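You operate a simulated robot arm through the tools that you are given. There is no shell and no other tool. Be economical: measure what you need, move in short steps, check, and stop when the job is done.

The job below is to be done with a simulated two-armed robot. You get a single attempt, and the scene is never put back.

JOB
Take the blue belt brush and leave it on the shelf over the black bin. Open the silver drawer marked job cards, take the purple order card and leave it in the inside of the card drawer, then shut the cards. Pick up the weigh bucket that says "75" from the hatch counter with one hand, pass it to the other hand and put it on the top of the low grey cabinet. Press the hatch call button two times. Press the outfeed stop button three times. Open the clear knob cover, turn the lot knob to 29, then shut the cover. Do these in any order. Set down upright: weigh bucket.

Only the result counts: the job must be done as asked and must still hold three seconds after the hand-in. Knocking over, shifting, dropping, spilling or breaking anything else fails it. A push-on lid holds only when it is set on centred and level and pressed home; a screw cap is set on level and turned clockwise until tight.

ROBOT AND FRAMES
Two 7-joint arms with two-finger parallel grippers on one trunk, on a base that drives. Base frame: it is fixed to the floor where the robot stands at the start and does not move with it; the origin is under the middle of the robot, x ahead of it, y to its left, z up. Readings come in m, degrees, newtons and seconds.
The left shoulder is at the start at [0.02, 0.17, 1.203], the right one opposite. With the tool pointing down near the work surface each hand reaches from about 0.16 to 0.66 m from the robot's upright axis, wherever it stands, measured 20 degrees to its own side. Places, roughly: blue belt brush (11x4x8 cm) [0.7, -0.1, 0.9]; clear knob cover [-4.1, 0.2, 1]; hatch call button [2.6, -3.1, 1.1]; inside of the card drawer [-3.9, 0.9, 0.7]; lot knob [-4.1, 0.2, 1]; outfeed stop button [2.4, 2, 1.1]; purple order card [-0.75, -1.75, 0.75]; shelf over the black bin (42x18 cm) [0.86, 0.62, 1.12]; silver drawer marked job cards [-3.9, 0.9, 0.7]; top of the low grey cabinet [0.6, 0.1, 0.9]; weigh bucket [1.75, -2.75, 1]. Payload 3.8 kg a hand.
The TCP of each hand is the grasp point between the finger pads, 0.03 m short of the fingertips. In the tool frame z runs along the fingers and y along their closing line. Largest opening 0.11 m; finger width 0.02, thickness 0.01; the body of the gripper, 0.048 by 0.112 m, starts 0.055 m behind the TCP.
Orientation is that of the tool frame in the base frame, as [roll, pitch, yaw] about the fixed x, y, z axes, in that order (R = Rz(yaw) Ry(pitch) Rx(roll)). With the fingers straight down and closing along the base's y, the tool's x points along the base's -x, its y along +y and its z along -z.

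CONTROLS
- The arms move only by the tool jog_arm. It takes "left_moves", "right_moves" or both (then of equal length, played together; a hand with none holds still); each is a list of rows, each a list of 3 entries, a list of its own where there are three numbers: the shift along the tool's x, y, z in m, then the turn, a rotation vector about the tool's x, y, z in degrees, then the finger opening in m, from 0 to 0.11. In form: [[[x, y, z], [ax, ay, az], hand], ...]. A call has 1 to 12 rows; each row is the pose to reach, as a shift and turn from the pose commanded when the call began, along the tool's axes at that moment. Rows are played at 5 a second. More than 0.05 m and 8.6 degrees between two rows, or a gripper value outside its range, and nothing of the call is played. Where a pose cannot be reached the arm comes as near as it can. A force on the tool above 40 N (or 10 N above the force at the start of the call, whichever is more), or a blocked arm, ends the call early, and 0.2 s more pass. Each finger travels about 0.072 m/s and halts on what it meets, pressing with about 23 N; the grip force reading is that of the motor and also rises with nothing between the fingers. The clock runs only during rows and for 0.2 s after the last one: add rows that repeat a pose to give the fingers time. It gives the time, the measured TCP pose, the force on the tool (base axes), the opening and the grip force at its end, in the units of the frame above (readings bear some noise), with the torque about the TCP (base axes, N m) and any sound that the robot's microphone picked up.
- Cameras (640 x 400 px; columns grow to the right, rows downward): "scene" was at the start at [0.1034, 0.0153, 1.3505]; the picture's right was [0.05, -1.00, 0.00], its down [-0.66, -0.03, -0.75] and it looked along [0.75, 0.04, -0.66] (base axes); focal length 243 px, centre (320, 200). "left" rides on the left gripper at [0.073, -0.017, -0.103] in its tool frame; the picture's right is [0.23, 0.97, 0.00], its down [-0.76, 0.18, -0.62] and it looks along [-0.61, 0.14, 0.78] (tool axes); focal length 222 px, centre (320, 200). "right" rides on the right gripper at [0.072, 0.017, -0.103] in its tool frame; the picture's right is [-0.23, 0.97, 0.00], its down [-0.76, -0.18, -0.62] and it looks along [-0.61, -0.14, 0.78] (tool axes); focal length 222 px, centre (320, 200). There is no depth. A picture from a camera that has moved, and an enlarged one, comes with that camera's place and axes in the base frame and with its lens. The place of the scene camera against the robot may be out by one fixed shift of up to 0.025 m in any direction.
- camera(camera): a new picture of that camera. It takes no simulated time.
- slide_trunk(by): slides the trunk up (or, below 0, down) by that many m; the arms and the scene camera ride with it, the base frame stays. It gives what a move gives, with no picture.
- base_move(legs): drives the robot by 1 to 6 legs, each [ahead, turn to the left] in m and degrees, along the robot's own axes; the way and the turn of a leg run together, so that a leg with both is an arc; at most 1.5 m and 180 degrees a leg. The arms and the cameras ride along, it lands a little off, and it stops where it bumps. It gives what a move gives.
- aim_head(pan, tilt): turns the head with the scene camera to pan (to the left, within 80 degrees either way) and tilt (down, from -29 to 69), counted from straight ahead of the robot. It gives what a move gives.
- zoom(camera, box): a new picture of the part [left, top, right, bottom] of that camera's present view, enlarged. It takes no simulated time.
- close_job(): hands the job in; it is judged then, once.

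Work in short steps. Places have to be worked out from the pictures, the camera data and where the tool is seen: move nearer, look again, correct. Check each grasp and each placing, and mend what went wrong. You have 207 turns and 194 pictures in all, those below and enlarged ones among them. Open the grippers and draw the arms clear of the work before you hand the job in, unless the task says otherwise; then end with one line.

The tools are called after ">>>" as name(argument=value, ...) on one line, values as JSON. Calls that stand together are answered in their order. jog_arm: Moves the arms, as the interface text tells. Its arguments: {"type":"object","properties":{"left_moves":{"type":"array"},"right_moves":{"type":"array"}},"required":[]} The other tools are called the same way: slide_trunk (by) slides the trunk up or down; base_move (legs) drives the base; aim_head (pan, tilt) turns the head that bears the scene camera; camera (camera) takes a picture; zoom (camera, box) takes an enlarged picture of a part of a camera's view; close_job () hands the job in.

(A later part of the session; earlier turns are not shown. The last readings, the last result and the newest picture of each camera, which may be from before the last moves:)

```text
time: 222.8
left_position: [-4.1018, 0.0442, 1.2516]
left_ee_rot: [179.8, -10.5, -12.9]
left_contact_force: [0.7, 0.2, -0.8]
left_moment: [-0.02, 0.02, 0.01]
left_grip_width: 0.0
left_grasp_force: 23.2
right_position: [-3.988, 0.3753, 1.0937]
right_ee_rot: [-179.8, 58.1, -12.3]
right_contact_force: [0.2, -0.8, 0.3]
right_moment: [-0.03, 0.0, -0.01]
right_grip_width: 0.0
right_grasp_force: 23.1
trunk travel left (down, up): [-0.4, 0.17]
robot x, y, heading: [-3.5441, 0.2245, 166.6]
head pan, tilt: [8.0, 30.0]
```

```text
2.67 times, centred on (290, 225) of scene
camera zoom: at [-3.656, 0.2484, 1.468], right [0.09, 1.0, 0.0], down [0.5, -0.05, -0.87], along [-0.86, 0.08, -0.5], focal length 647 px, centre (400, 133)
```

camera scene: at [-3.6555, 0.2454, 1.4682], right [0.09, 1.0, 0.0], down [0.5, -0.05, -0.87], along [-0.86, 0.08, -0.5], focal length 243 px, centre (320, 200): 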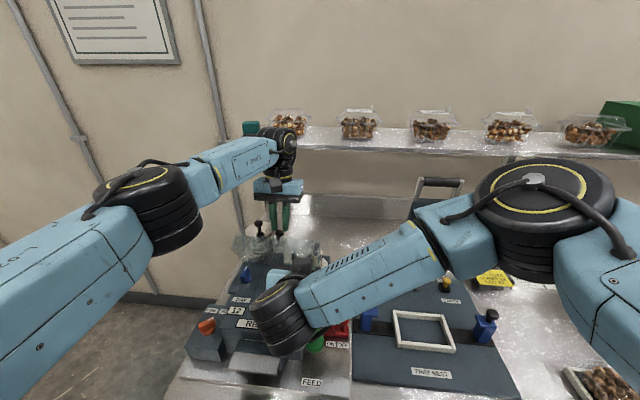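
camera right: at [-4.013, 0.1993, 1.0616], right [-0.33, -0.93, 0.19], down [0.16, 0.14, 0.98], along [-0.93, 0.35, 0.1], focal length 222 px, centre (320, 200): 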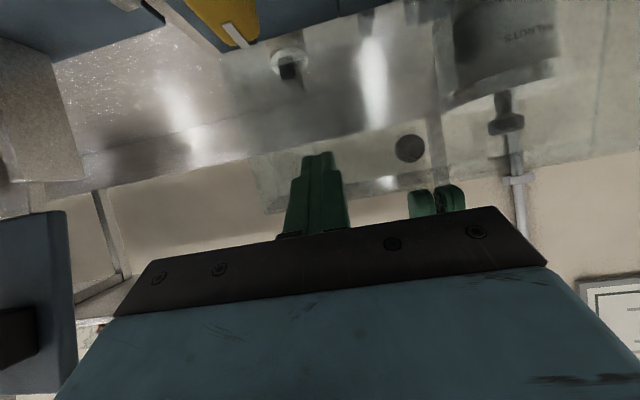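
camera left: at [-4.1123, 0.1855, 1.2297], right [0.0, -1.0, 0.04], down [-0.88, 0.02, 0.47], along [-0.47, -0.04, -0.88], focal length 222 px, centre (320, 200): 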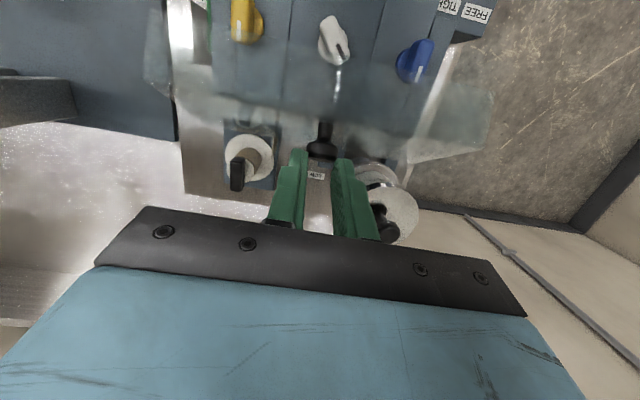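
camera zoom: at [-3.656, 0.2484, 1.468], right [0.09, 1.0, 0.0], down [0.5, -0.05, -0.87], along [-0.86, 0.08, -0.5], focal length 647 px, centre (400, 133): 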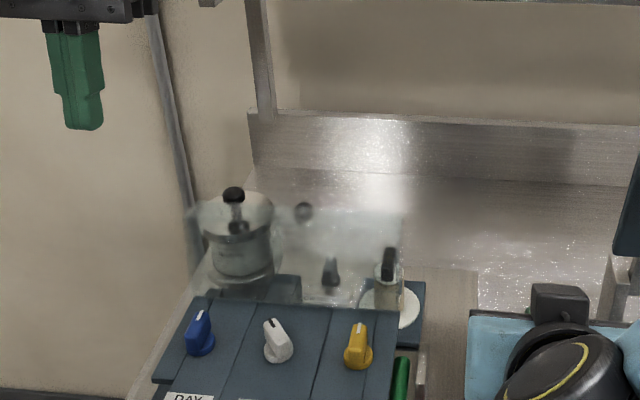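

The cover stays open. I'll bring the left hand, straightened, above the yellow LOT knob for a close look.

>>> jog_arm(left_moves=[[[0.0, -0.04, 0.0], [0, -3, 0], 0.03], [[0.0, -0.08, 0.0], [0, -6, 0], 0.06], [[0.0, -0.12, 0.0], [0, -9, 0], 0.06], [[0.0, -0.16, 0.0], [0, -10.5, 0], 0.06], [[0.0, -0.195, 0.0], [0, -10.5, 0], 0.06], [[0.02, -0.2, 0.04], [0, -10.5, 0], 0.06], [[0.02, -0.2, 0.08], [0, -10.5, 0], 0.06], [[0.02, -0.2, 0.09], [0, -10.5, 0], 0.06]], right_moves=[[[0.02, -0.03, -0.02], [0, 0, 0], 0.0], [[0.04, -0.06, -0.04], [0, 0, 0], 0.0], [[0.04, -0.09, -0.06], [0, 0, 0], 0.0], [[0.04, -0.1, -0.08], [0, 0, 0], 0.0], [[0.04, -0.1, -0.1], [0, 0, 0], 0.0], [[0.04, -0.1, -0.1], [0, 0, 0], 0.0], [[0.04, -0.1, -0.1], [0, 0, 0], 0.0], [[0.04, -0.1, -0.1], [0, 0, 0], 0.0]])

>>> camera(camera="left")

>>> zoom(camera="scene", box=[220, 210, 380, 340])

```text
time: 224.6
left_position: [-4.0209, 0.2303, 1.1678]
left_ee_rot: [179.9, 0.0, -13.1]
left_contact_force: [-0.2, 0.1, -0.4]
left_moment: [0.01, -0.01, 0.01]
left_grip_width: 0.0599
left_grasp_force: 0.1
right_position: [-3.8898, 0.4418, 1.1031]
right_ee_rot: [-179.7, 58.1, -12.2]
right_contact_force: [0.0, -0.2, -0.1]
right_moment: [-0.02, 0.01, 0.01]
right_grip_width: 0.0
right_grasp_force: 23.0
right hand out of reach, approached as far as the arm can: row 4, 5, 6, 7, 8
trunk travel left (down, up): [-0.4, 0.17]
robot x, y, heading: [-3.5429, 0.2207, 166.5]
head pan, tilt: [8.0, 30.0]
```

```text
85 pictures are left
camera left: at [-3.9463, 0.2298, 1.2707], right [0.0, -1.0, 0.0], down [-0.78, 0.0, 0.62], along [-0.62, 0.0, -0.78], focal length 222 px, centre (320, 200)
```

left: 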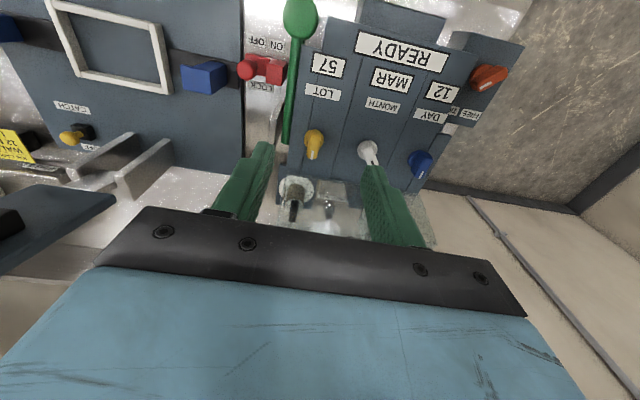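

```text
3.08 times, centred on (300, 275) of scene
camera zoom: at [-3.6563, 0.2468, 1.468], right [0.09, 1.0, 0.0], down [0.5, -0.05, -0.87], along [-0.86, 0.08, -0.5], focal length 746 px, centre (382, -31)
```

zoom: 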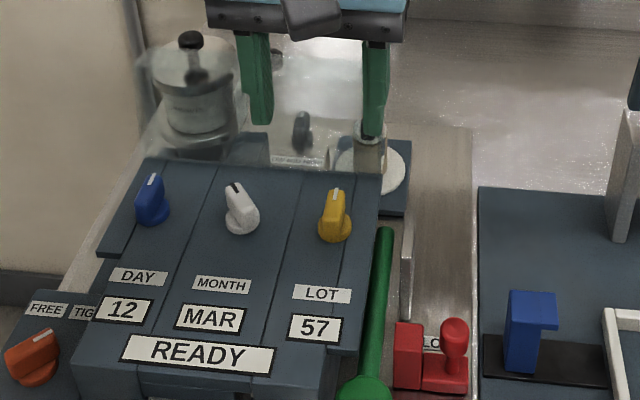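

The LOT knob is at about (-4.060,0.237,1.01), with its bar pointing away and LOT reading 57. I'll come down around the bar with a 15° tilt and close.

>>> jog_arm(left_moves=[[[-0.01, 0.002, 0.035], [0, -5, 0], 0.05], [[-0.02, 0.002, 0.07], [0, -10, 0], 0.042], [[-0.031, 0.002, 0.105], [0, -15, 0], 0.042], [[-0.031, 0.002, 0.115], [0, -15, 0], 0.042]])

>>> camera(camera="left")

>>> zoom(camera="scene", box=[240, 220, 360, 320])

```text
time: 225.6
left_position: [-4.0527, 0.2353, 1.0506]
left_ee_rot: [179.9, 15.1, -13.1]
left_contact_force: [0.4, 0.1, -0.2]
left_moment: [0.03, 0.01, -0.01]
left_grip_width: 0.0421
left_grasp_force: 0.0
right_position: [-3.8887, 0.4414, 1.1024]
right_ee_rot: [-179.6, 58.1, -12.2]
right_contact_force: [1.0, 0.8, 0.7]
right_moment: [0.03, -0.03, -0.01]
right_grip_width: 0.0
right_grasp_force: 23.1
trunk travel left (down, up): [-0.4, 0.17]
robot x, y, heading: [-3.5419, 0.2187, 166.4]
head pan, tilt: [8.0, 30.0]
```

```text
83 pictures are left
camera left: at [-3.9541, 0.2295, 1.1329], right [-0.01, -1.0, -0.06], down [-0.6, -0.04, 0.8], along [-0.8, 0.04, -0.6], focal length 222 px, centre (320, 200)
```

left: 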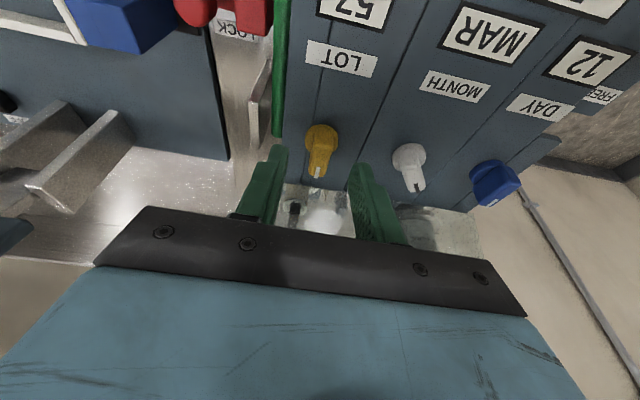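

```text
4.00 times, centred on (300, 270) of scene
camera zoom: at [-3.6565, 0.2471, 1.468], right [0.09, 1.0, 0.0], down [0.5, -0.05, -0.87], along [-0.86, 0.08, -0.5], focal length 970 px, centre (400, -80)
```

zoom: 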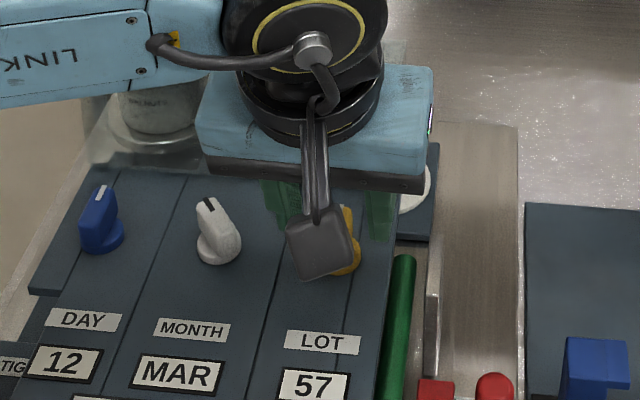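

The knob centre is at about (-4.067,0.237,1.000). I'll lower 3 cm more and close on the bar.

>>> jog_arm(left_moves=[[[0.0015, 0, 0.012], [0, 0, 0], 0.042], [[0.002, 0, 0.022], [0, 0, 0], 0.042], [[0.0025, 0, 0.03], [0, 0, 0], 0.042], [[0.0025, 0, 0.03], [0, 0, 0], 0.02], [[0.0025, 0, 0.03], [0, 0, 0], 0.0], [[0.0025, 0, 0.03], [0, 0, 0], 0.0]])

>>> camera(camera="left")

```text
time: 227.0
left_position: [-4.0566, 0.2359, 1.0226]
left_ee_rot: [179.9, 15.1, -12.9]
left_contact_force: [-0.9, -5.9, 10.2]
left_moment: [0.12, -0.28, 0.05]
left_grip_width: 0.014
left_grasp_force: 44.7
right_position: [-3.8889, 0.4422, 1.1026]
right_ee_rot: [-179.6, 58.1, -12.1]
right_contact_force: [-0.3, 0.3, 0.2]
right_moment: [-0.01, 0.01, 0.01]
right_grip_width: 0.0
right_grasp_force: 22.7
trunk travel left (down, up): [-0.4, 0.17]
robot x, y, heading: [-3.5431, 0.2263, 166.7]
head pan, tilt: [8.0, 30.0]
```

```text
81 pictures are left
camera left: at [-3.9593, 0.2296, 1.104], right [-0.01, -1.0, -0.06], down [-0.6, -0.04, 0.8], along [-0.8, 0.04, -0.6], focal length 222 px, centre (320, 200)
```

left: 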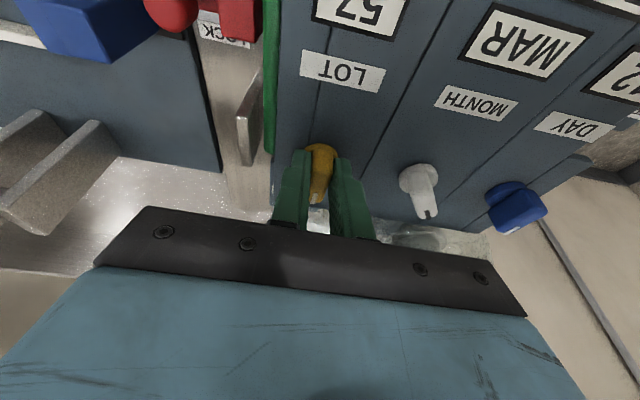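

The bar is gripped. I'll turn 16° counter-clockwise and read the display.

>>> jog_arm(left_moves=[[[0, 0, 0], [0, 0, -5], 0.0], [[0, 0, 0], [0, 0, -10], 0.0], [[0, 0, 0], [0, 0, -16], 0.0], [[0, 0, 0], [0, 0, -16], 0.0]])

>>> camera(camera="left")

>>> zoom(camera="scene", box=[240, 240, 360, 340])

```text
time: 228.0
left_position: [-4.0564, 0.2384, 1.0238]
left_ee_rot: [-175.7, 14.7, 3.5]
left_contact_force: [-4.8, 1.7, 15.1]
left_moment: [-1.12, 1.03, -0.04]
left_grip_width: 0.0151
left_grasp_force: 44.6
right_position: [-3.8881, 0.4432, 1.1012]
right_ee_rot: [-179.6, 58.1, -12.1]
right_contact_force: [-0.4, 0.5, -0.5]
right_moment: [0.02, -0.01, 0.0]
right_grip_width: 0.0
right_grasp_force: 23.3
trunk travel left (down, up): [-0.4, 0.17]
robot x, y, heading: [-3.5423, 0.2237, 166.9]
head pan, tilt: [8.0, 30.0]
```

```text
80 pictures are left
camera left: at [-3.9618, 0.2516, 1.1062], right [0.26, -0.96, -0.13], down [-0.57, -0.26, 0.78], along [-0.78, -0.13, -0.61], focal length 222 px, centre (320, 200)
```

left: 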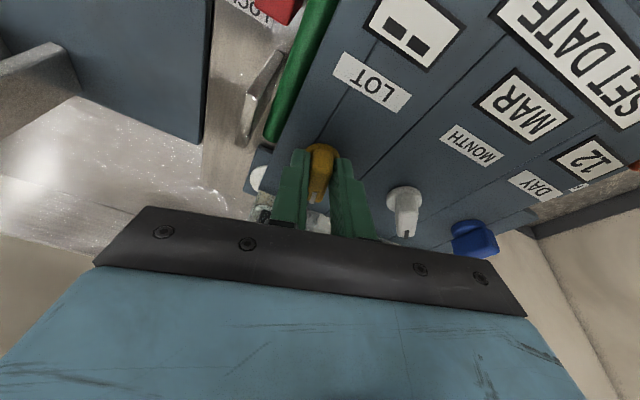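

```text
4.00 times, centred on (300, 290) of scene
camera zoom: at [-3.6558, 0.2474, 1.4681], right [0.09, 1.0, 0.0], down [0.5, -0.05, -0.87], along [-0.86, 0.08, -0.5], focal length 970 px, centre (400, -160)
```

zoom: 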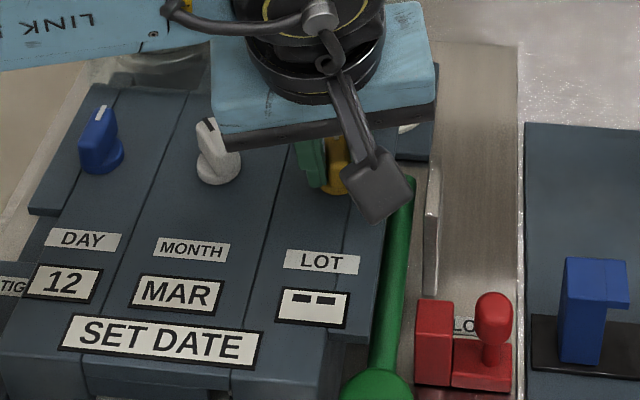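

The display shows "--" between detents, so the knob has discrete positions. I'll turn on to about 30°.

>>> jog_arm(left_moves=[[[0, 0, 0], [0, 0, -5], 0.0], [[0, 0, 0], [0, 0, -10], 0.0], [[0, 0, 0], [0, 0, -15], 0.0], [[0, 0, 0], [0, 0, -15], 0.0]])

>>> zoom(camera="scene", box=[240, 240, 360, 340])

```text
time: 229.0
left_position: [-4.0571, 0.2374, 1.023]
left_ee_rot: [-172.0, 13.0, 18.8]
left_contact_force: [-10.6, 12.0, 17.8]
left_moment: [-0.96, 0.74, -0.15]
left_grip_width: 0.0168
left_grasp_force: 45.3
right_position: [-3.8878, 0.4447, 1.1008]
right_ee_rot: [-179.7, 58.0, -12.3]
right_contact_force: [0.6, -0.2, -1.0]
right_moment: [0.01, 0.03, 0.03]
right_grip_width: 0.0
right_grasp_force: 23.4
trunk travel left (down, up): [-0.4, 0.17]
robot x, y, heading: [-3.5399, 0.2215, 166.6]
head pan, tilt: [8.0, 30.0]
```

```text
4.00 times, centred on (300, 290) of scene
camera zoom: at [-3.6566, 0.249, 1.468], right [0.09, 1.0, 0.0], down [0.5, -0.05, -0.87], along [-0.86, 0.08, -0.5], focal length 970 px, centre (400, -160)
```

zoom: 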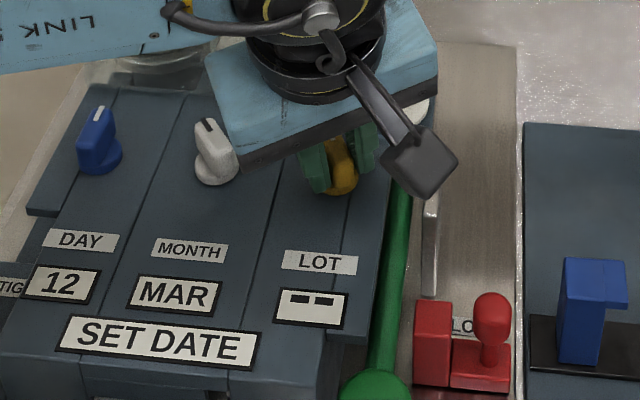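

>>> jog_arm(left_moves=[[[0, 0, 0], [0, 0, -5], 0.0], [[0, 0, 0], [0, 0, -10], 0.0], [[0, 0, 0], [0, 0, -14], 0.0], [[0, 0, 0], [0, 0, -14], 0.0]])

>>> zoom(camera="scene", box=[240, 240, 360, 340])

```text
time: 230.0
left_position: [-4.0577, 0.2401, 1.0237]
left_ee_rot: [-169.2, 10.7, 32.9]
left_contact_force: [-11.6, 19.8, 16.9]
left_moment: [-1.03, 0.88, -0.25]
left_grip_width: 0.0177
left_grasp_force: 45.8
right_position: [-3.889, 0.4437, 1.1011]
right_ee_rot: [-179.9, 57.9, -12.4]
right_contact_force: [0.6, 1.1, 0.1]
right_moment: [-0.03, 0.03, 0.0]
right_grip_width: 0.0
right_grasp_force: 23.5
trunk travel left (down, up): [-0.4, 0.17]
robot x, y, heading: [-3.5469, 0.2206, 166.7]
head pan, tilt: [8.0, 30.0]
```

```text
4.00 times, centred on (300, 290) of scene
camera zoom: at [-3.6568, 0.2502, 1.468], right [0.09, 1.0, 0.0], down [0.5, -0.05, -0.87], along [-0.86, 0.08, -0.5], focal length 970 px, centre (400, -160)
```

zoom: 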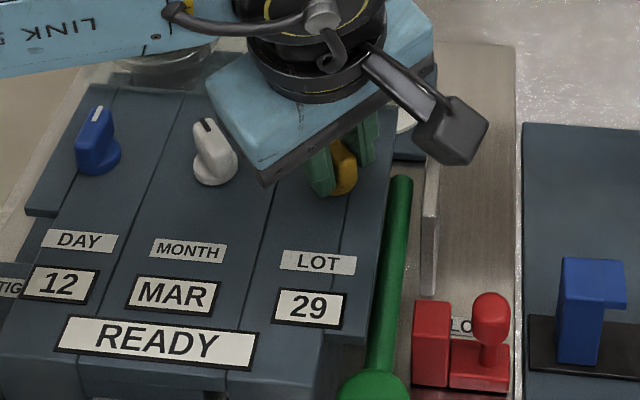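

LOT reads 29 and READY is back. I'll open the fingers gently, rise, and check that it holds.

>>> jog_arm(left_moves=[[[0, 0, 0], [0, 0, 0], 0.025], [[0, 0, 0], [0, 0, 0], 0.035], [[0, 0, -0.02], [0, 0, 0], 0.035], [[0, 0, -0.06], [0, 0, 0], 0.035], [[0, 0, -0.1], [0, 0, 0], 0.035], [[0, 0, -0.14], [0, 0, 0], 0.035]])

>>> zoom(camera="scene", box=[220, 200, 380, 330])

```text
time: 231.4
left_position: [-4.0224, 0.2272, 1.1577]
left_ee_rot: [-169.5, 10.6, 33.0]
left_contact_force: [0.3, 1.0, -0.5]
left_moment: [0.0, 0.01, -0.01]
left_grip_width: 0.0351
left_grasp_force: 0.1
right_position: [-3.8884, 0.4426, 1.1029]
right_ee_rot: [-179.6, 58.1, -12.2]
right_contact_force: [0.2, -0.3, 0.7]
right_moment: [-0.05, 0.01, -0.01]
right_grip_width: 0.0
right_grasp_force: 23.2
trunk travel left (down, up): [-0.4, 0.17]
robot x, y, heading: [-3.5475, 0.2277, 166.7]
head pan, tilt: [8.0, 30.0]
```

```text
3.08 times, centred on (300, 265) of scene
camera zoom: at [-3.6561, 0.2472, 1.468], right [0.09, 1.0, 0.0], down [0.5, -0.05, -0.87], along [-0.86, 0.08, -0.5], focal length 746 px, centre (382, 0)
```

zoom: 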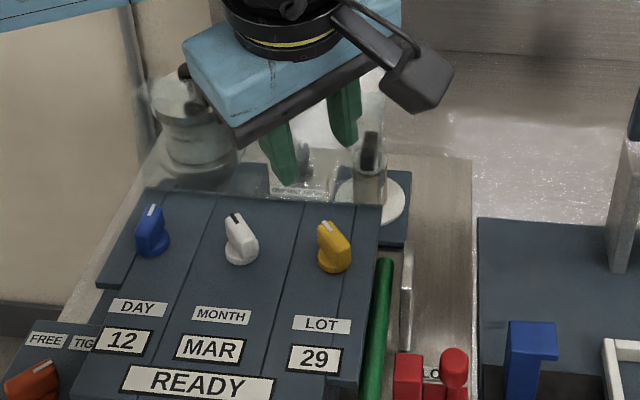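

29 holds. Next I'll close the cover. I'll restore the hand's yaw, close the fingers, and reach over to behind the raised cover.

>>> jog_arm(left_moves=[[[0, 0, -0.01], [0, 0, 8], 0.02], [[0, 0, -0.02], [0, 0, 16], 0.0], [[0, 0, -0.03], [0, 0, 24], 0.0], [[0, 0, -0.03], [0, 0, 32], 0.0], [[0, 0, -0.03], [0, 0, 40], 0.0], [[0, 0, -0.03], [0, 0, 45], 0.0]])

>>> camera(camera="left")

```text
time: 232.8
left_position: [-4.0146, 0.2254, 1.1854]
left_ee_rot: [179.8, 14.9, -13.3]
left_contact_force: [-0.7, -0.7, 0.0]
left_moment: [0.01, -0.02, -0.01]
left_grip_width: 0.0
left_grasp_force: 22.7
right_position: [-3.889, 0.4418, 1.1014]
right_ee_rot: [-179.6, 58.1, -12.2]
right_contact_force: [-0.4, 0.4, -0.1]
right_moment: [0.0, -0.01, 0.0]
right_grip_width: 0.0
right_grasp_force: 23.4
trunk travel left (down, up): [-0.4, 0.17]
robot x, y, heading: [-3.5448, 0.2216, 166.6]
head pan, tilt: [8.0, 30.0]
```

```text
75 pictures are left
camera left: at [-3.9165, 0.2204, 1.2673], right [-0.01, -1.0, -0.06], down [-0.6, -0.04, 0.8], along [-0.8, 0.04, -0.6], focal length 222 px, centre (320, 200)
```

left: 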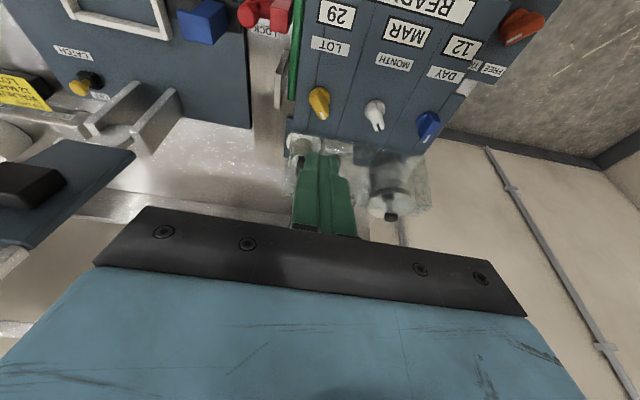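

>>> jog_arm(left_moves=[[[-0.04, 0.01, 0.011], [0, 0, 0], 0.0], [[-0.08, 0.02, 0.022], [0, 0, 0], 0.0], [[-0.12, 0.03, 0.032], [0, 0, 0], 0.0], [[-0.15, 0.03, 0.04], [0, 0, 0], 0.0], [[-0.178, 0.03, 0.048], [0, 0, 0], 0.0], [[-0.178, 0.03, 0.048], [0, 0, 0], 0.0]])

>>> zoom(camera="scene", box=[200, 160, 380, 310])

>>> camera(camera="left")

```text
time: 234.2
left_position: [-4.2006, 0.2394, 1.1862]
left_ee_rot: [179.9, 15.0, -13.0]
left_contact_force: [0.0, -0.8, 0.4]
left_moment: [0.02, 0.06, 0.01]
left_grip_width: 0.0002
left_grasp_force: 23.3
right_position: [-3.8881, 0.4418, 1.1014]
right_ee_rot: [-179.6, 58.0, -12.1]
right_contact_force: [-0.5, -0.7, -0.2]
right_moment: [0.0, 0.0, 0.0]
right_grip_width: 0.0002
right_grasp_force: 23.1
trunk travel left (down, up): [-0.4, 0.17]
robot x, y, heading: [-3.5474, 0.2232, 166.6]
head pan, tilt: [8.0, 30.0]
```

```text
2.67 times, centred on (290, 235) of scene
camera zoom: at [-3.6563, 0.2465, 1.468], right [0.09, 1.0, 0.0], down [0.5, -0.05, -0.87], along [-0.86, 0.08, -0.5], focal length 647 px, centre (400, 107)
```

zoom: 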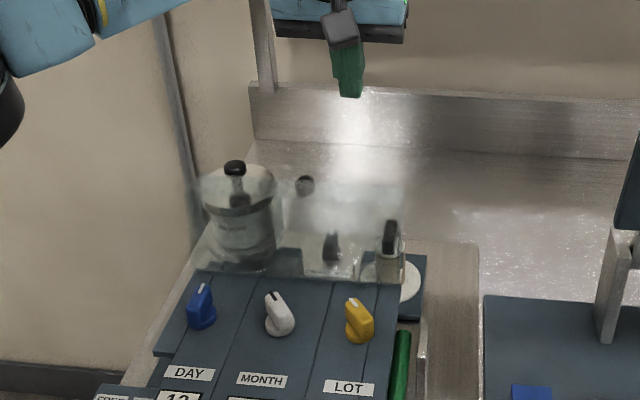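

```text
73 pictures are left
camera left: at [-4.1027, 0.2335, 1.268], right [-0.01, -1.0, -0.06], down [-0.6, -0.04, 0.8], along [-0.8, 0.04, -0.6], focal length 222 px, centre (320, 200)
```

left: 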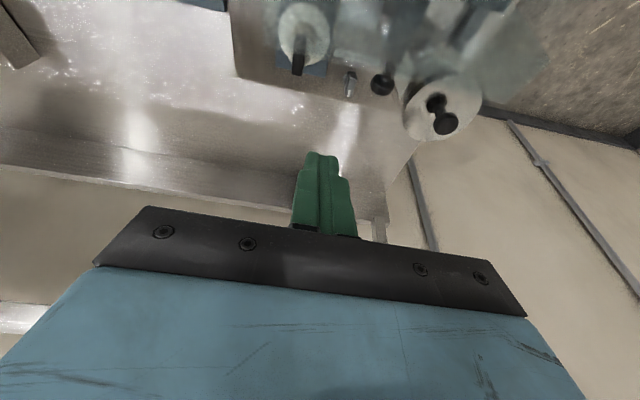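

I'll lower the closed fingertips behind the cover and sweep back toward me, watching force.

>>> jog_arm(left_moves=[[[0.0, 0, 0.025], [0, 0, 0], 0.0], [[0.006, 0, 0.05], [0, 0, 0], 0.0], [[0.01, 0, 0.075], [0, 0, 0], 0.0], [[0.03, 0, 0.07], [0, 0, 0], 0.0], [[0.05, 0, 0.065], [0, 0, 0], 0.0], [[0.07, 0, 0.06], [0, 0, 0], 0.0], [[0.09, 0, 0.055], [0, 0, 0], 0.0]])

>>> zoom(camera="scene", box=[200, 160, 380, 310])

```text
time: 235.8
left_position: [-4.1292, 0.2228, 1.1118]
left_ee_rot: [-180.0, 15.4, -13.1]
left_contact_force: [0.9, -0.1, 20.0]
left_moment: [0.0, -0.04, -0.02]
left_grip_width: 0.0
left_grasp_force: 22.9
right_position: [-3.8873, 0.4424, 1.1023]
right_ee_rot: [-179.7, 58.2, -12.2]
right_contact_force: [-0.3, 0.1, -0.5]
right_moment: [0.05, 0.0, -0.01]
right_grip_width: 0.0
right_grasp_force: 22.5
trunk travel left (down, up): [-0.4, 0.17]
robot x, y, heading: [-3.5405, 0.2235, 166.5]
head pan, tilt: [8.0, 30.0]
```

```text
2.67 times, centred on (290, 235) of scene
camera zoom: at [-3.6543, 0.2471, 1.4684], right [0.09, 1.0, 0.0], down [0.5, -0.05, -0.87], along [-0.86, 0.08, -0.5], focal length 647 px, centre (400, 107)
```

zoom: 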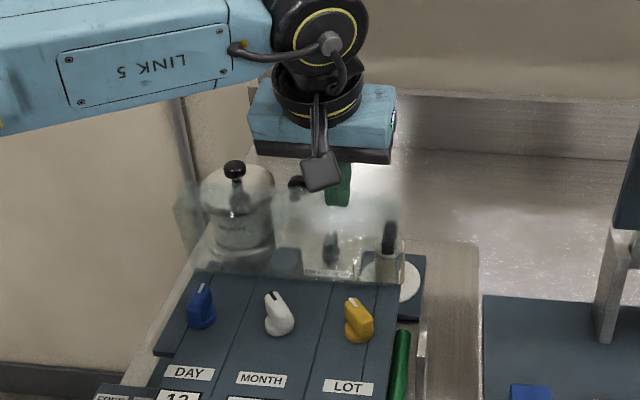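

The tips slid over the cover's top edge (z≈1.08). I'll go back behind it and reach about 3.5 cm lower before sweeping.

>>> jog_arm(left_moves=[[[-0.008, 0, -0.029], [0, 0, 0], 0.0], [[-0.05, 0, -0.018], [0, 0, 0], 0.0], [[-0.095, 0, -0.006], [0, 0, 0], 0.0], [[-0.086, 0, 0.028], [0, 0, 0], 0.0], [[-0.0766, 0, 0.062], [0, 0, 0], 0.0], [[-0.05, 0, 0.055], [0, 0, 0], 0.0], [[-0.025, 0, 0.048], [0, 0, 0], 0.0], [[0.0, 0, 0.041], [0, 0, 0], 0.0]])

>>> zoom(camera="scene", box=[200, 160, 380, 310])

```text
time: 237.6
left_position: [-4.1392, 0.2223, 1.069]
left_ee_rot: [179.8, 15.1, -13.1]
left_contact_force: [0.7, 0.7, 1.3]
left_moment: [-0.02, 0.0, 0.0]
left_grip_width: 0.0
left_grasp_force: 23.3
right_position: [-3.8868, 0.4415, 1.1018]
right_ee_rot: [-179.5, 58.1, -12.1]
right_contact_force: [-0.4, -0.5, -0.4]
right_moment: [0.02, 0.02, 0.01]
right_grip_width: 0.0001
right_grasp_force: 23.1
trunk travel left (down, up): [-0.4, 0.17]
robot x, y, heading: [-3.5457, 0.2243, 166.7]
head pan, tilt: [8.0, 30.0]
```

```text
2.67 times, centred on (290, 235) of scene
camera zoom: at [-3.6557, 0.2464, 1.4681], right [0.09, 1.0, 0.0], down [0.5, -0.05, -0.87], along [-0.86, 0.08, -0.5], focal length 647 px, centre (400, 107)
```

zoom: 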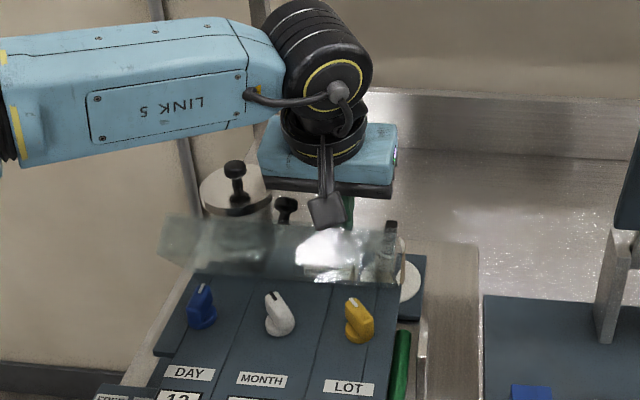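

The cover is coming forward. I'll keep sweeping.

>>> jog_arm(left_moves=[[[0.02, 0, -0.006], [0, 0, 0], 0.0], [[0.04, 0, -0.012], [0, 0, 0], 0.0], [[0.06, 0, -0.018], [0, 0, 0], 0.0], [[0.08, 0, -0.03], [0, 0, 0], 0.0], [[0.09, 0, -0.06], [0, 0, 0], 0.0], [[0.09, 0, -0.09], [0, 0, 0], 0.0]])

>>> zoom(camera="scene", box=[200, 160, 380, 310])

```text
time: 239.0
left_position: [-4.0323, 0.1997, 1.1329]
left_ee_rot: [179.8, 15.0, -13.2]
left_contact_force: [0.1, -0.9, -0.7]
left_moment: [-0.03, 0.01, -0.01]
left_grip_width: 0.0
left_grasp_force: 23.4
right_position: [-3.8883, 0.4415, 1.1023]
right_ee_rot: [-179.7, 58.1, -12.2]
right_contact_force: [0.2, -0.7, -0.7]
right_moment: [0.0, 0.0, -0.01]
right_grip_width: 0.0001
right_grasp_force: 22.9
trunk travel left (down, up): [-0.4, 0.17]
robot x, y, heading: [-3.5457, 0.2219, 166.7]
head pan, tilt: [8.0, 30.0]
```

```text
2.67 times, centred on (290, 235) of scene
camera zoom: at [-3.6564, 0.2471, 1.468], right [0.09, 1.0, 0.0], down [0.5, -0.05, -0.87], along [-0.86, 0.08, -0.5], focal length 647 px, centre (400, 107)
```

zoom: 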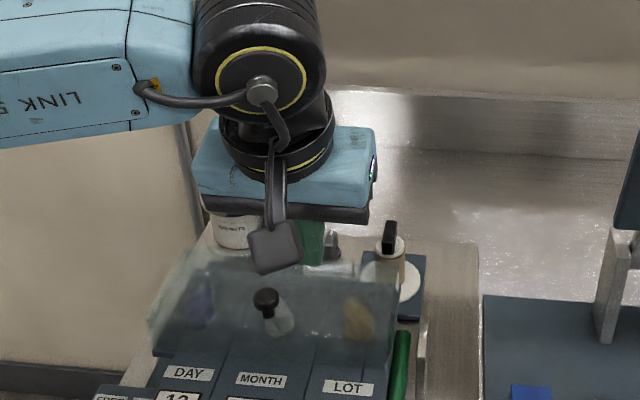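

The cover dropped shut. I'll back the base away and check the display and cover.

>>> base_move(legs=[[-0.3, 0]])

>>> jog_arm(left_moves=[[[0.0, 0.03, -0.02], [0, 5, 0], 0.02], [[0.02, 0.06, -0.04], [0, 10, 0], 0.04], [[0.04, 0.09, -0.06], [0, 15, 0], 0.06], [[0.06, 0.12, -0.06], [0, 15, 0], 0.06], [[0.08, 0.13, -0.06], [0, 15, 0], 0.06], [[0.08, 0.13, -0.06], [0, 15, 0], 0.06], [[0.08, 0.13, -0.06], [0, 15, 0], 0.06], [[0.08, 0.13, -0.06], [0, 15, 0], 0.06]], right_moves=[[[-0.0, -0.02, -0.02], [0, 7, 0], 0.02], [[-0.0, -0.04, -0.04], [0, 14, 0], 0.04], [[0.0, -0.06, -0.05], [0, 21, 0], 0.06], [[0.0, -0.08, -0.05], [0, 28, 0], 0.06], [[0.0, -0.08, -0.05], [0, 35, 0], 0.06], [[0.0, -0.08, -0.05], [0, 42, 0], 0.06], [[0.0, -0.08, -0.05], [0, 50, 0], 0.06], [[0.0, -0.08, -0.05], [0, 58, 0], 0.06]])

>>> zoom(camera="scene", box=[200, 130, 400, 280])

```text
time: 241.0
left_position: [-3.7422, 0.1306, 1.1335]
left_ee_rot: [179.8, 15.0, -13.2]
left_contact_force: [0.5, 0.4, 0.0]
left_moment: [0.0, 0.05, 0.01]
left_grip_width: 0.0
left_grasp_force: 23.1
right_position: [-3.5971, 0.3725, 1.1037]
right_ee_rot: [-179.7, 58.1, -12.2]
right_contact_force: [1.0, 1.0, 0.6]
right_moment: [-0.02, -0.02, 0.0]
right_grip_width: 0.0002
right_grasp_force: 22.7
trunk travel left (down, up): [-0.4, 0.17]
robot x, y, heading: [-3.2559, 0.1529, 166.6]
head pan, tilt: [8.0, 30.0]
```

```text
time: 242.8
left_position: [-3.6823, -0.0146, 1.1712]
left_ee_rot: [179.8, -0.1, -13.1]
left_contact_force: [-0.7, 0.3, 0.5]
left_moment: [-0.02, -0.01, 0.02]
left_grip_width: 0.06
left_grasp_force: 0.1
right_position: [-3.5391, 0.4433, 1.1287]
right_ee_rot: [-180.0, -0.2, -12.6]
right_contact_force: [0.1, 0.6, 0.2]
right_moment: [-0.01, -0.01, 0.0]
right_grip_width: 0.0601
right_grasp_force: 0.1
right hand out of reach, approached as far as the arm can: row 1, 2, 3, 4
trunk travel left (down, up): [-0.4, 0.17]
robot x, y, heading: [-3.2513, 0.1523, 166.6]
head pan, tilt: [8.0, 30.0]
```

```text
2.67 times, centred on (300, 205) of scene
camera zoom: at [-3.3665, 0.1778, 1.4679], right [0.1, 1.0, 0.0], down [0.5, -0.05, -0.87], along [-0.86, 0.08, -0.5], focal length 647 px, centre (373, 187)
```

zoom: 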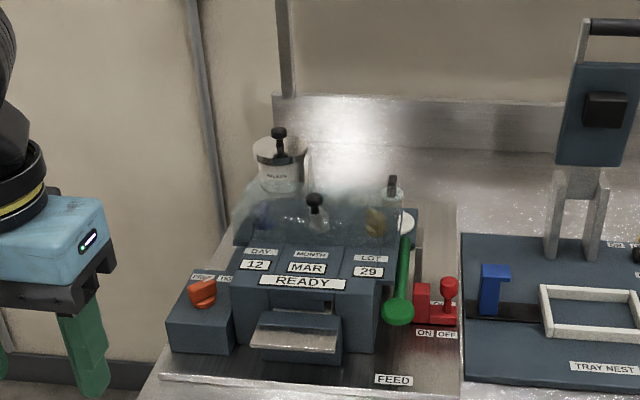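

The cover is shut and LOT reads 29. Next is the hatch side, so I'll lower the trunk and drive back east along the aisle.

>>> slide_trunk(by=-0.1)

>>> base_move(legs=[[-0.15, 0], [0, 140], [1.12, 0], [0, 52], [1.45, 0]])

>>> aim_head(pan=0, tilt=20)

>>> camera(camera="scene")

```text
time: 244.2
left_position: [-3.6828, -0.0165, 1.0708]
left_ee_rot: [179.9, 0.0, -13.1]
left_contact_force: [-0.9, 0.3, 0.0]
left_moment: [0.01, 0.01, 0.01]
left_grip_width: 0.06
left_grasp_force: 0.1
right_position: [-3.5374, 0.4415, 1.0291]
right_ee_rot: [-179.9, 0.0, -12.6]
right_contact_force: [-0.7, -0.1, -0.7]
right_moment: [-0.01, -0.01, 0.02]
right_grip_width: 0.0601
right_grasp_force: 0.0
trunk travel left (down, up): [-0.3, 0.27]
robot x, y, heading: [-3.2558, 0.1494, 166.5]
head pan, tilt: [8.0, 30.0]
```

```text
time: 265.8
left_position: [-0.6098, -0.5954, 1.0704]
left_ee_rot: [179.9, -0.1, 178.8]
left_contact_force: [0.3, 0.5, -0.3]
left_moment: [0.03, 0.02, 0.01]
left_grip_width: 0.0602
left_grasp_force: 0.1
right_position: [-0.6549, -1.0712, 1.0284]
right_ee_rot: [-179.8, 0.1, 179.4]
right_contact_force: [-0.3, 0.1, -0.3]
right_moment: [0.01, -0.03, 0.0]
right_grip_width: 0.06
right_grasp_force: 0.0
trunk travel left (down, up): [-0.3, 0.27]
robot x, y, heading: [-0.9926, -0.8478, -1.7]
head pan, tilt: [8.0, 30.0]
```

```text
time: 266.5
left_position: [-0.609, -0.595, 1.0715]
left_ee_rot: [179.9, -0.1, 178.8]
left_contact_force: [0.3, -0.1, 0.6]
left_moment: [0.03, -0.01, 0.0]
left_grip_width: 0.0602
left_grasp_force: 0.2
right_position: [-0.6557, -1.0729, 1.0295]
right_ee_rot: [-179.8, 0.0, 179.4]
right_contact_force: [-0.6, -0.9, 0.7]
right_moment: [0.01, 0.02, 0.04]
right_grip_width: 0.0599
right_grasp_force: 0.0
trunk travel left (down, up): [-0.3, 0.27]
robot x, y, heading: [-0.9902, -0.8474, -1.5]
head pan, tilt: [0.0, 20.0]
```

```text
68 pictures are left
camera scene: at [-0.8809, -0.8407, 1.384], right [-0.03, -1.0, 0.0], down [-0.34, 0.01, -0.94], along [0.94, -0.03, -0.34], focal length 243 px, centre (320, 200)
```

scene: 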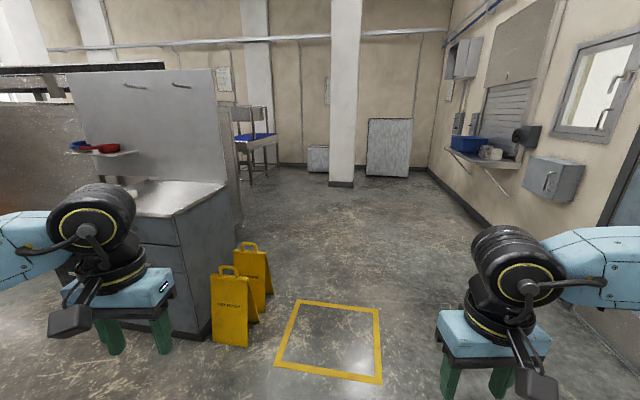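

The hatch counter is ahead on the right wall, with a blue box and buckets. I'll drive to about (1.6,-1.75) and turn to face it.

>>> base_move(legs=[[0, -17.5], [1.4, 0], [1.3, 0], [0, -84]])

>>> camera(camera="scene")

```text
time: 284.3
left_position: [1.7533, -2.1325, 1.0716]
left_ee_rot: [179.8, -0.1, 77.4]
left_contact_force: [0.0, -0.4, -0.7]
left_moment: [-0.01, -0.03, -0.01]
left_grip_width: 0.0602
left_grasp_force: 0.0
right_position: [1.294, -1.9956, 1.0283]
right_ee_rot: [-179.7, 0.1, 77.9]
right_contact_force: [0.2, -0.1, 0.9]
right_moment: [-0.01, 0.04, 0.0]
right_grip_width: 0.0601
right_grasp_force: 0.0
trunk travel left (down, up): [-0.3, 0.27]
robot x, y, heading: [1.5809, -1.7094, -102.9]
head pan, tilt: [0.0, 20.0]
```

```text
67 pictures are left
camera scene: at [1.5533, -1.8068, 1.384], right [-0.97, 0.23, 0.0], down [0.08, 0.33, -0.94], along [-0.21, -0.92, -0.34], focal length 243 px, centre (320, 200)
```

scene: 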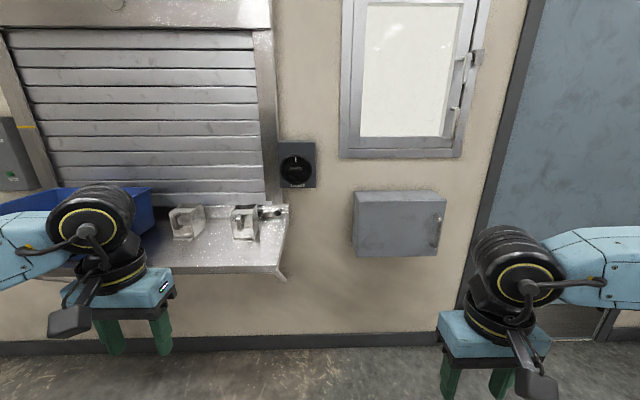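

>>> zoom(camera="scene", box=[140, 180, 300, 290])

>>> aim_head(pan=35, tilt=20)

>>> camera(camera="scene")

```text
3.64 times, centred on (220, 235) of scene
camera zoom: at [1.5533, -1.8068, 1.384], right [-0.97, 0.23, 0.0], down [0.08, 0.33, -0.94], along [-0.21, -0.92, -0.34], focal length 882 px, centre (684, 73)
```

zoom: 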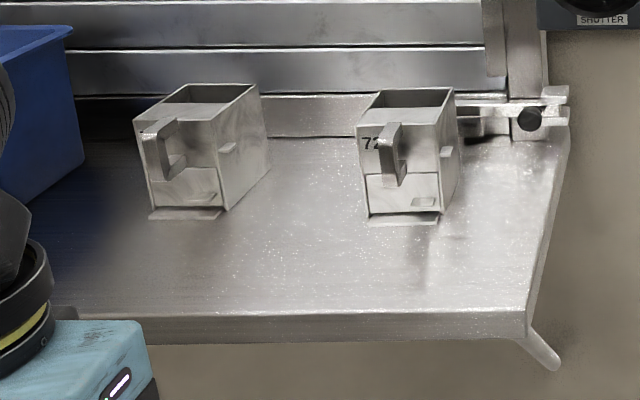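

```text
time: 285.3
left_position: [1.753, -2.1328, 1.0699]
left_ee_rot: [179.8, -0.2, 77.4]
left_contact_force: [0.5, 0.4, -0.3]
left_moment: [-0.01, 0.02, 0.02]
left_grip_width: 0.0601
left_grasp_force: 0.1
right_position: [1.2941, -1.9935, 1.0284]
right_ee_rot: [-179.9, 0.1, 78.0]
right_contact_force: [0.0, 0.2, -0.2]
right_moment: [0.02, -0.03, 0.0]
right_grip_width: 0.0599
right_grasp_force: 0.0
trunk travel left (down, up): [-0.3, 0.27]
robot x, y, heading: [1.5842, -1.7102, -103.0]
head pan, tilt: [35.0, 20.0]
```

```text
65 pictures are left
camera scene: at [1.6092, -1.8025, 1.384], right [-0.93, -0.37, 0.0], down [-0.13, 0.32, -0.94], along [0.35, -0.87, -0.34], focal length 243 px, centre (320, 200)
```

scene: 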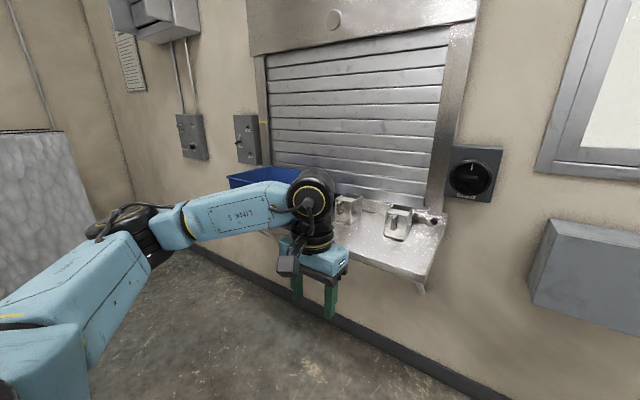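

Two buckets stand on the counter. One looks like "72", so I need to read both labels. I'll shift left 0.4 m and forward a bit.

>>> base_move(legs=[[0, 90], [0.4, 0], [0, -90], [0.15, 0]])

>>> aim_head(pan=0, tilt=28)

>>> camera(camera="scene")

```text
time: 296.4
left_position: [2.0962, -2.3713, 1.0699]
left_ee_rot: [179.8, -0.1, 76.5]
left_contact_force: [0.0, -1.0, 0.1]
left_moment: [0.03, -0.01, -0.03]
left_grip_width: 0.06
left_grasp_force: 0.1
right_position: [1.6402, -2.2239, 1.0283]
right_ee_rot: [-179.8, 0.0, 77.0]
right_contact_force: [-0.3, 0.1, -0.3]
right_moment: [0.03, 0.04, 0.0]
right_grip_width: 0.0599
right_grasp_force: 0.1
trunk travel left (down, up): [-0.3, 0.27]
robot x, y, heading: [1.9304, -1.939, -104.0]
head pan, tilt: [35.0, 20.0]
```

```text
time: 297.4
left_position: [2.0964, -2.3715, 1.0701]
left_ee_rot: [179.8, -0.1, 76.4]
left_contact_force: [0.4, 0.1, 1.0]
left_moment: [0.0, 0.01, -0.01]
left_grip_width: 0.0598
left_grasp_force: 0.0
right_position: [1.6408, -2.2233, 1.0291]
right_ee_rot: [-179.8, 0.2, 77.0]
right_contact_force: [0.1, 1.1, 0.4]
right_moment: [0.04, 0.0, 0.0]
right_grip_width: 0.06
right_grasp_force: 0.1
trunk travel left (down, up): [-0.3, 0.27]
robot x, y, heading: [1.9287, -1.9375, -103.6]
head pan, tilt: [0.0, 28.0]
```

```text
64 pictures are left
camera scene: at [1.9027, -2.0388, 1.3712], right [-0.97, 0.24, 0.0], down [0.11, 0.46, -0.88], along [-0.21, -0.86, -0.47], focal length 243 px, centre (320, 200)
```

scene: 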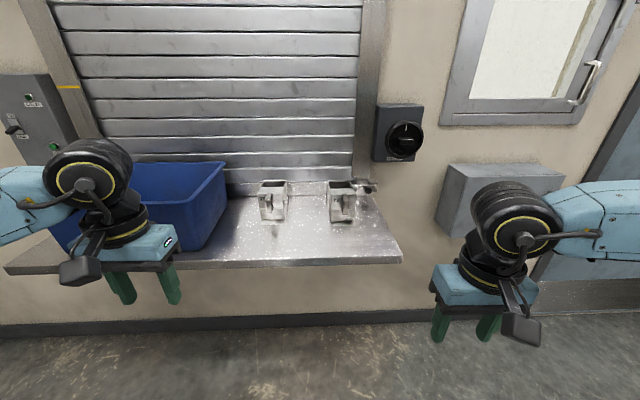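

>>> zoom(camera="scene", box=[240, 170, 390, 260])

>>> zoom(camera="scene", box=[0, 60, 100, 180])

```text
4.27 times, centred on (315, 215) of scene
camera zoom: at [1.9027, -2.0388, 1.3712], right [-0.97, 0.24, 0.0], down [0.11, 0.46, -0.88], along [-0.21, -0.86, -0.47], focal length 1035 px, centre (341, 136)
```

zoom: 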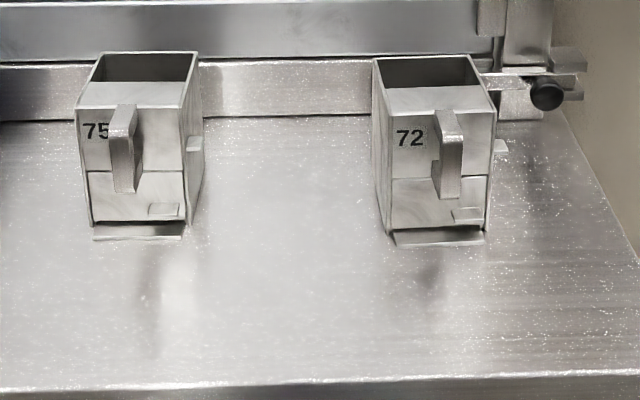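

```text
3.33 times, centred on (50, 120) of scene
camera zoom: at [1.9027, -2.0388, 1.3712], right [-0.97, 0.24, 0.0], down [0.11, 0.46, -0.88], along [-0.21, -0.86, -0.47], focal length 808 px, centre (1220, 467)
```

zoom: 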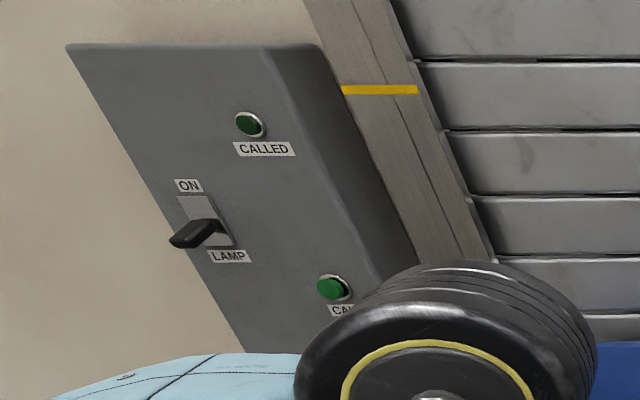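

The left bucket is "75". The green CALL button is on the grey panel to the left, near (2.64,-3.13,1.13). I'll press it first, so I'm shifting left 0.8 m and looking.

>>> base_move(legs=[[0, 90], [0.8, 0], [0, -90], [0.15, 0]])

>>> camera(camera="scene")

```text
time: 310.3
left_position: [2.8202, -2.7345, 1.0697]
left_ee_rot: [179.9, -0.1, 75.3]
left_contact_force: [0.0, 0.9, 0.0]
left_moment: [-0.01, 0.02, 0.01]
left_grip_width: 0.0599
left_grasp_force: 0.1
right_position: [2.3653, -2.5766, 1.0287]
right_ee_rot: [-179.9, 0.0, 75.9]
right_contact_force: [0.2, -0.5, -0.5]
right_moment: [0.03, -0.02, -0.01]
right_grip_width: 0.0601
right_grasp_force: 0.1
trunk travel left (down, up): [-0.3, 0.27]
robot x, y, heading: [2.6617, -2.2992, -104.9]
head pan, tilt: [0.0, 28.0]
```

```text
61 pictures are left
camera scene: at [2.6312, -2.3982, 1.371], right [-0.97, 0.26, 0.0], down [0.12, 0.45, -0.88], along [-0.23, -0.85, -0.47], focal length 243 px, centre (320, 200)
```

scene: 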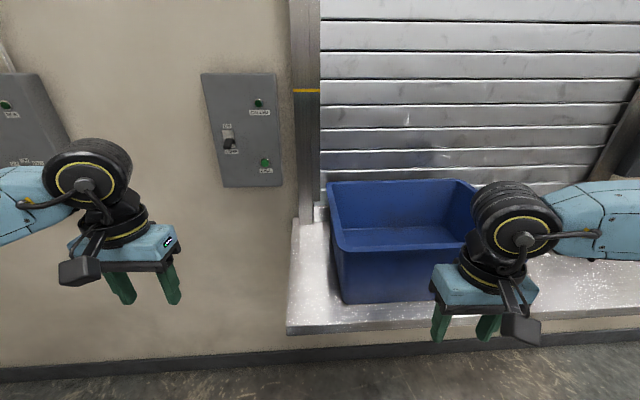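

The CALL button is near (2.62,-3.085,1.13). I'll turn the left hand horizontal with closed fingers at that height and lateral position.

>>> jog_arm(left_moves=[[[0, -0.01, -0.006], [0, -8, 0], 0.04], [[0, -0.02, -0.012], [0, -16, 0], 0.02], [[0, -0.03, -0.018], [0, -24, 0], 0.0], [[0, -0.04, -0.024], [0, -32, 0], 0.0], [[0, -0.05, -0.03], [0, -40, 0], 0.0], [[0, -0.06, -0.036], [0, -48, 0], 0.0], [[0, -0.07, -0.042], [0, -56, 0], 0.0], [[0, -0.08, -0.048], [0, -64, 0], 0.0], [[0, -0.09, -0.054], [0, -72, 0], 0.0], [[0, -0.1, -0.06], [0, -80, 0], 0.0], [[0, -0.104, -0.06], [0, -88, 0], 0.0], [[0, -0.104, -0.06], [0, -90, 0], 0.0]])

>>> camera(camera="left")

>>> camera(camera="scene")

```text
time: 312.9
left_position: [2.675, -2.7334, 1.1188]
left_ee_rot: [88.5, 89.7, -15.8]
left_contact_force: [-0.6, -0.4, 0.6]
left_moment: [0.01, 0.0, 0.01]
left_grip_width: 0.0
left_grasp_force: 23.3
left hand out of reach, approached as far as the arm can: row 5, 6, 7, 8, 9, 10, 11, 12
right_position: [2.3648, -2.5753, 1.0267]
right_ee_rot: [-179.9, 0.1, 76.0]
right_contact_force: [0.3, 0.2, -1.0]
right_moment: [-0.04, -0.06, -0.03]
right_grip_width: 0.0599
right_grasp_force: 0.0
trunk travel left (down, up): [-0.3, 0.27]
robot x, y, heading: [2.6631, -2.3007, -104.9]
head pan, tilt: [0.0, 28.0]
```

```text
60 pictures are left
camera left: at [2.6853, -2.6305, 1.0467], right [0.94, -0.24, -0.22], down [0.33, 0.56, 0.76], along [-0.06, -0.79, 0.61], focal length 222 px, centre (320, 200)
```

left: 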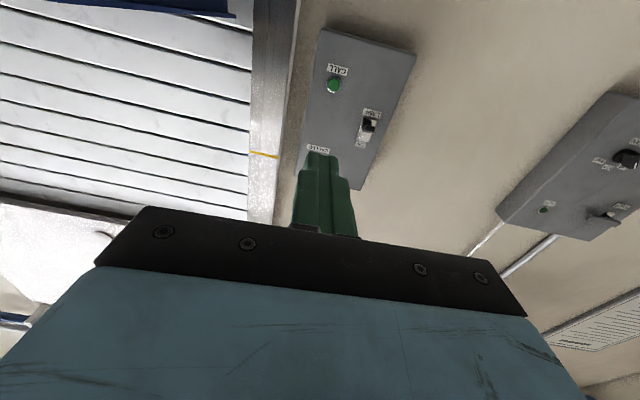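

```text
59 pictures are left
camera scene: at [2.6298, -2.3968, 1.3711], right [-0.97, 0.26, 0.0], down [0.12, 0.45, -0.88], along [-0.23, -0.85, -0.47], focal length 243 px, centre (320, 200)
```

scene: 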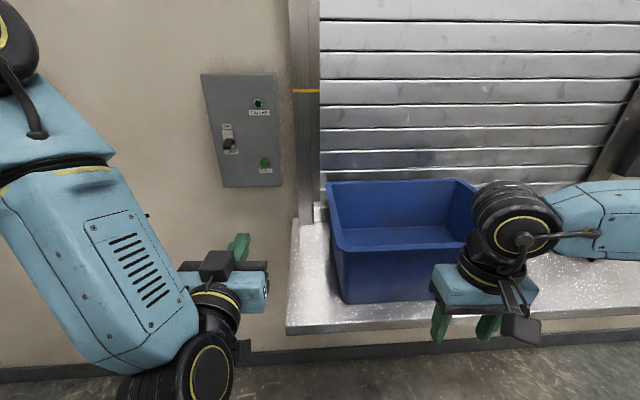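

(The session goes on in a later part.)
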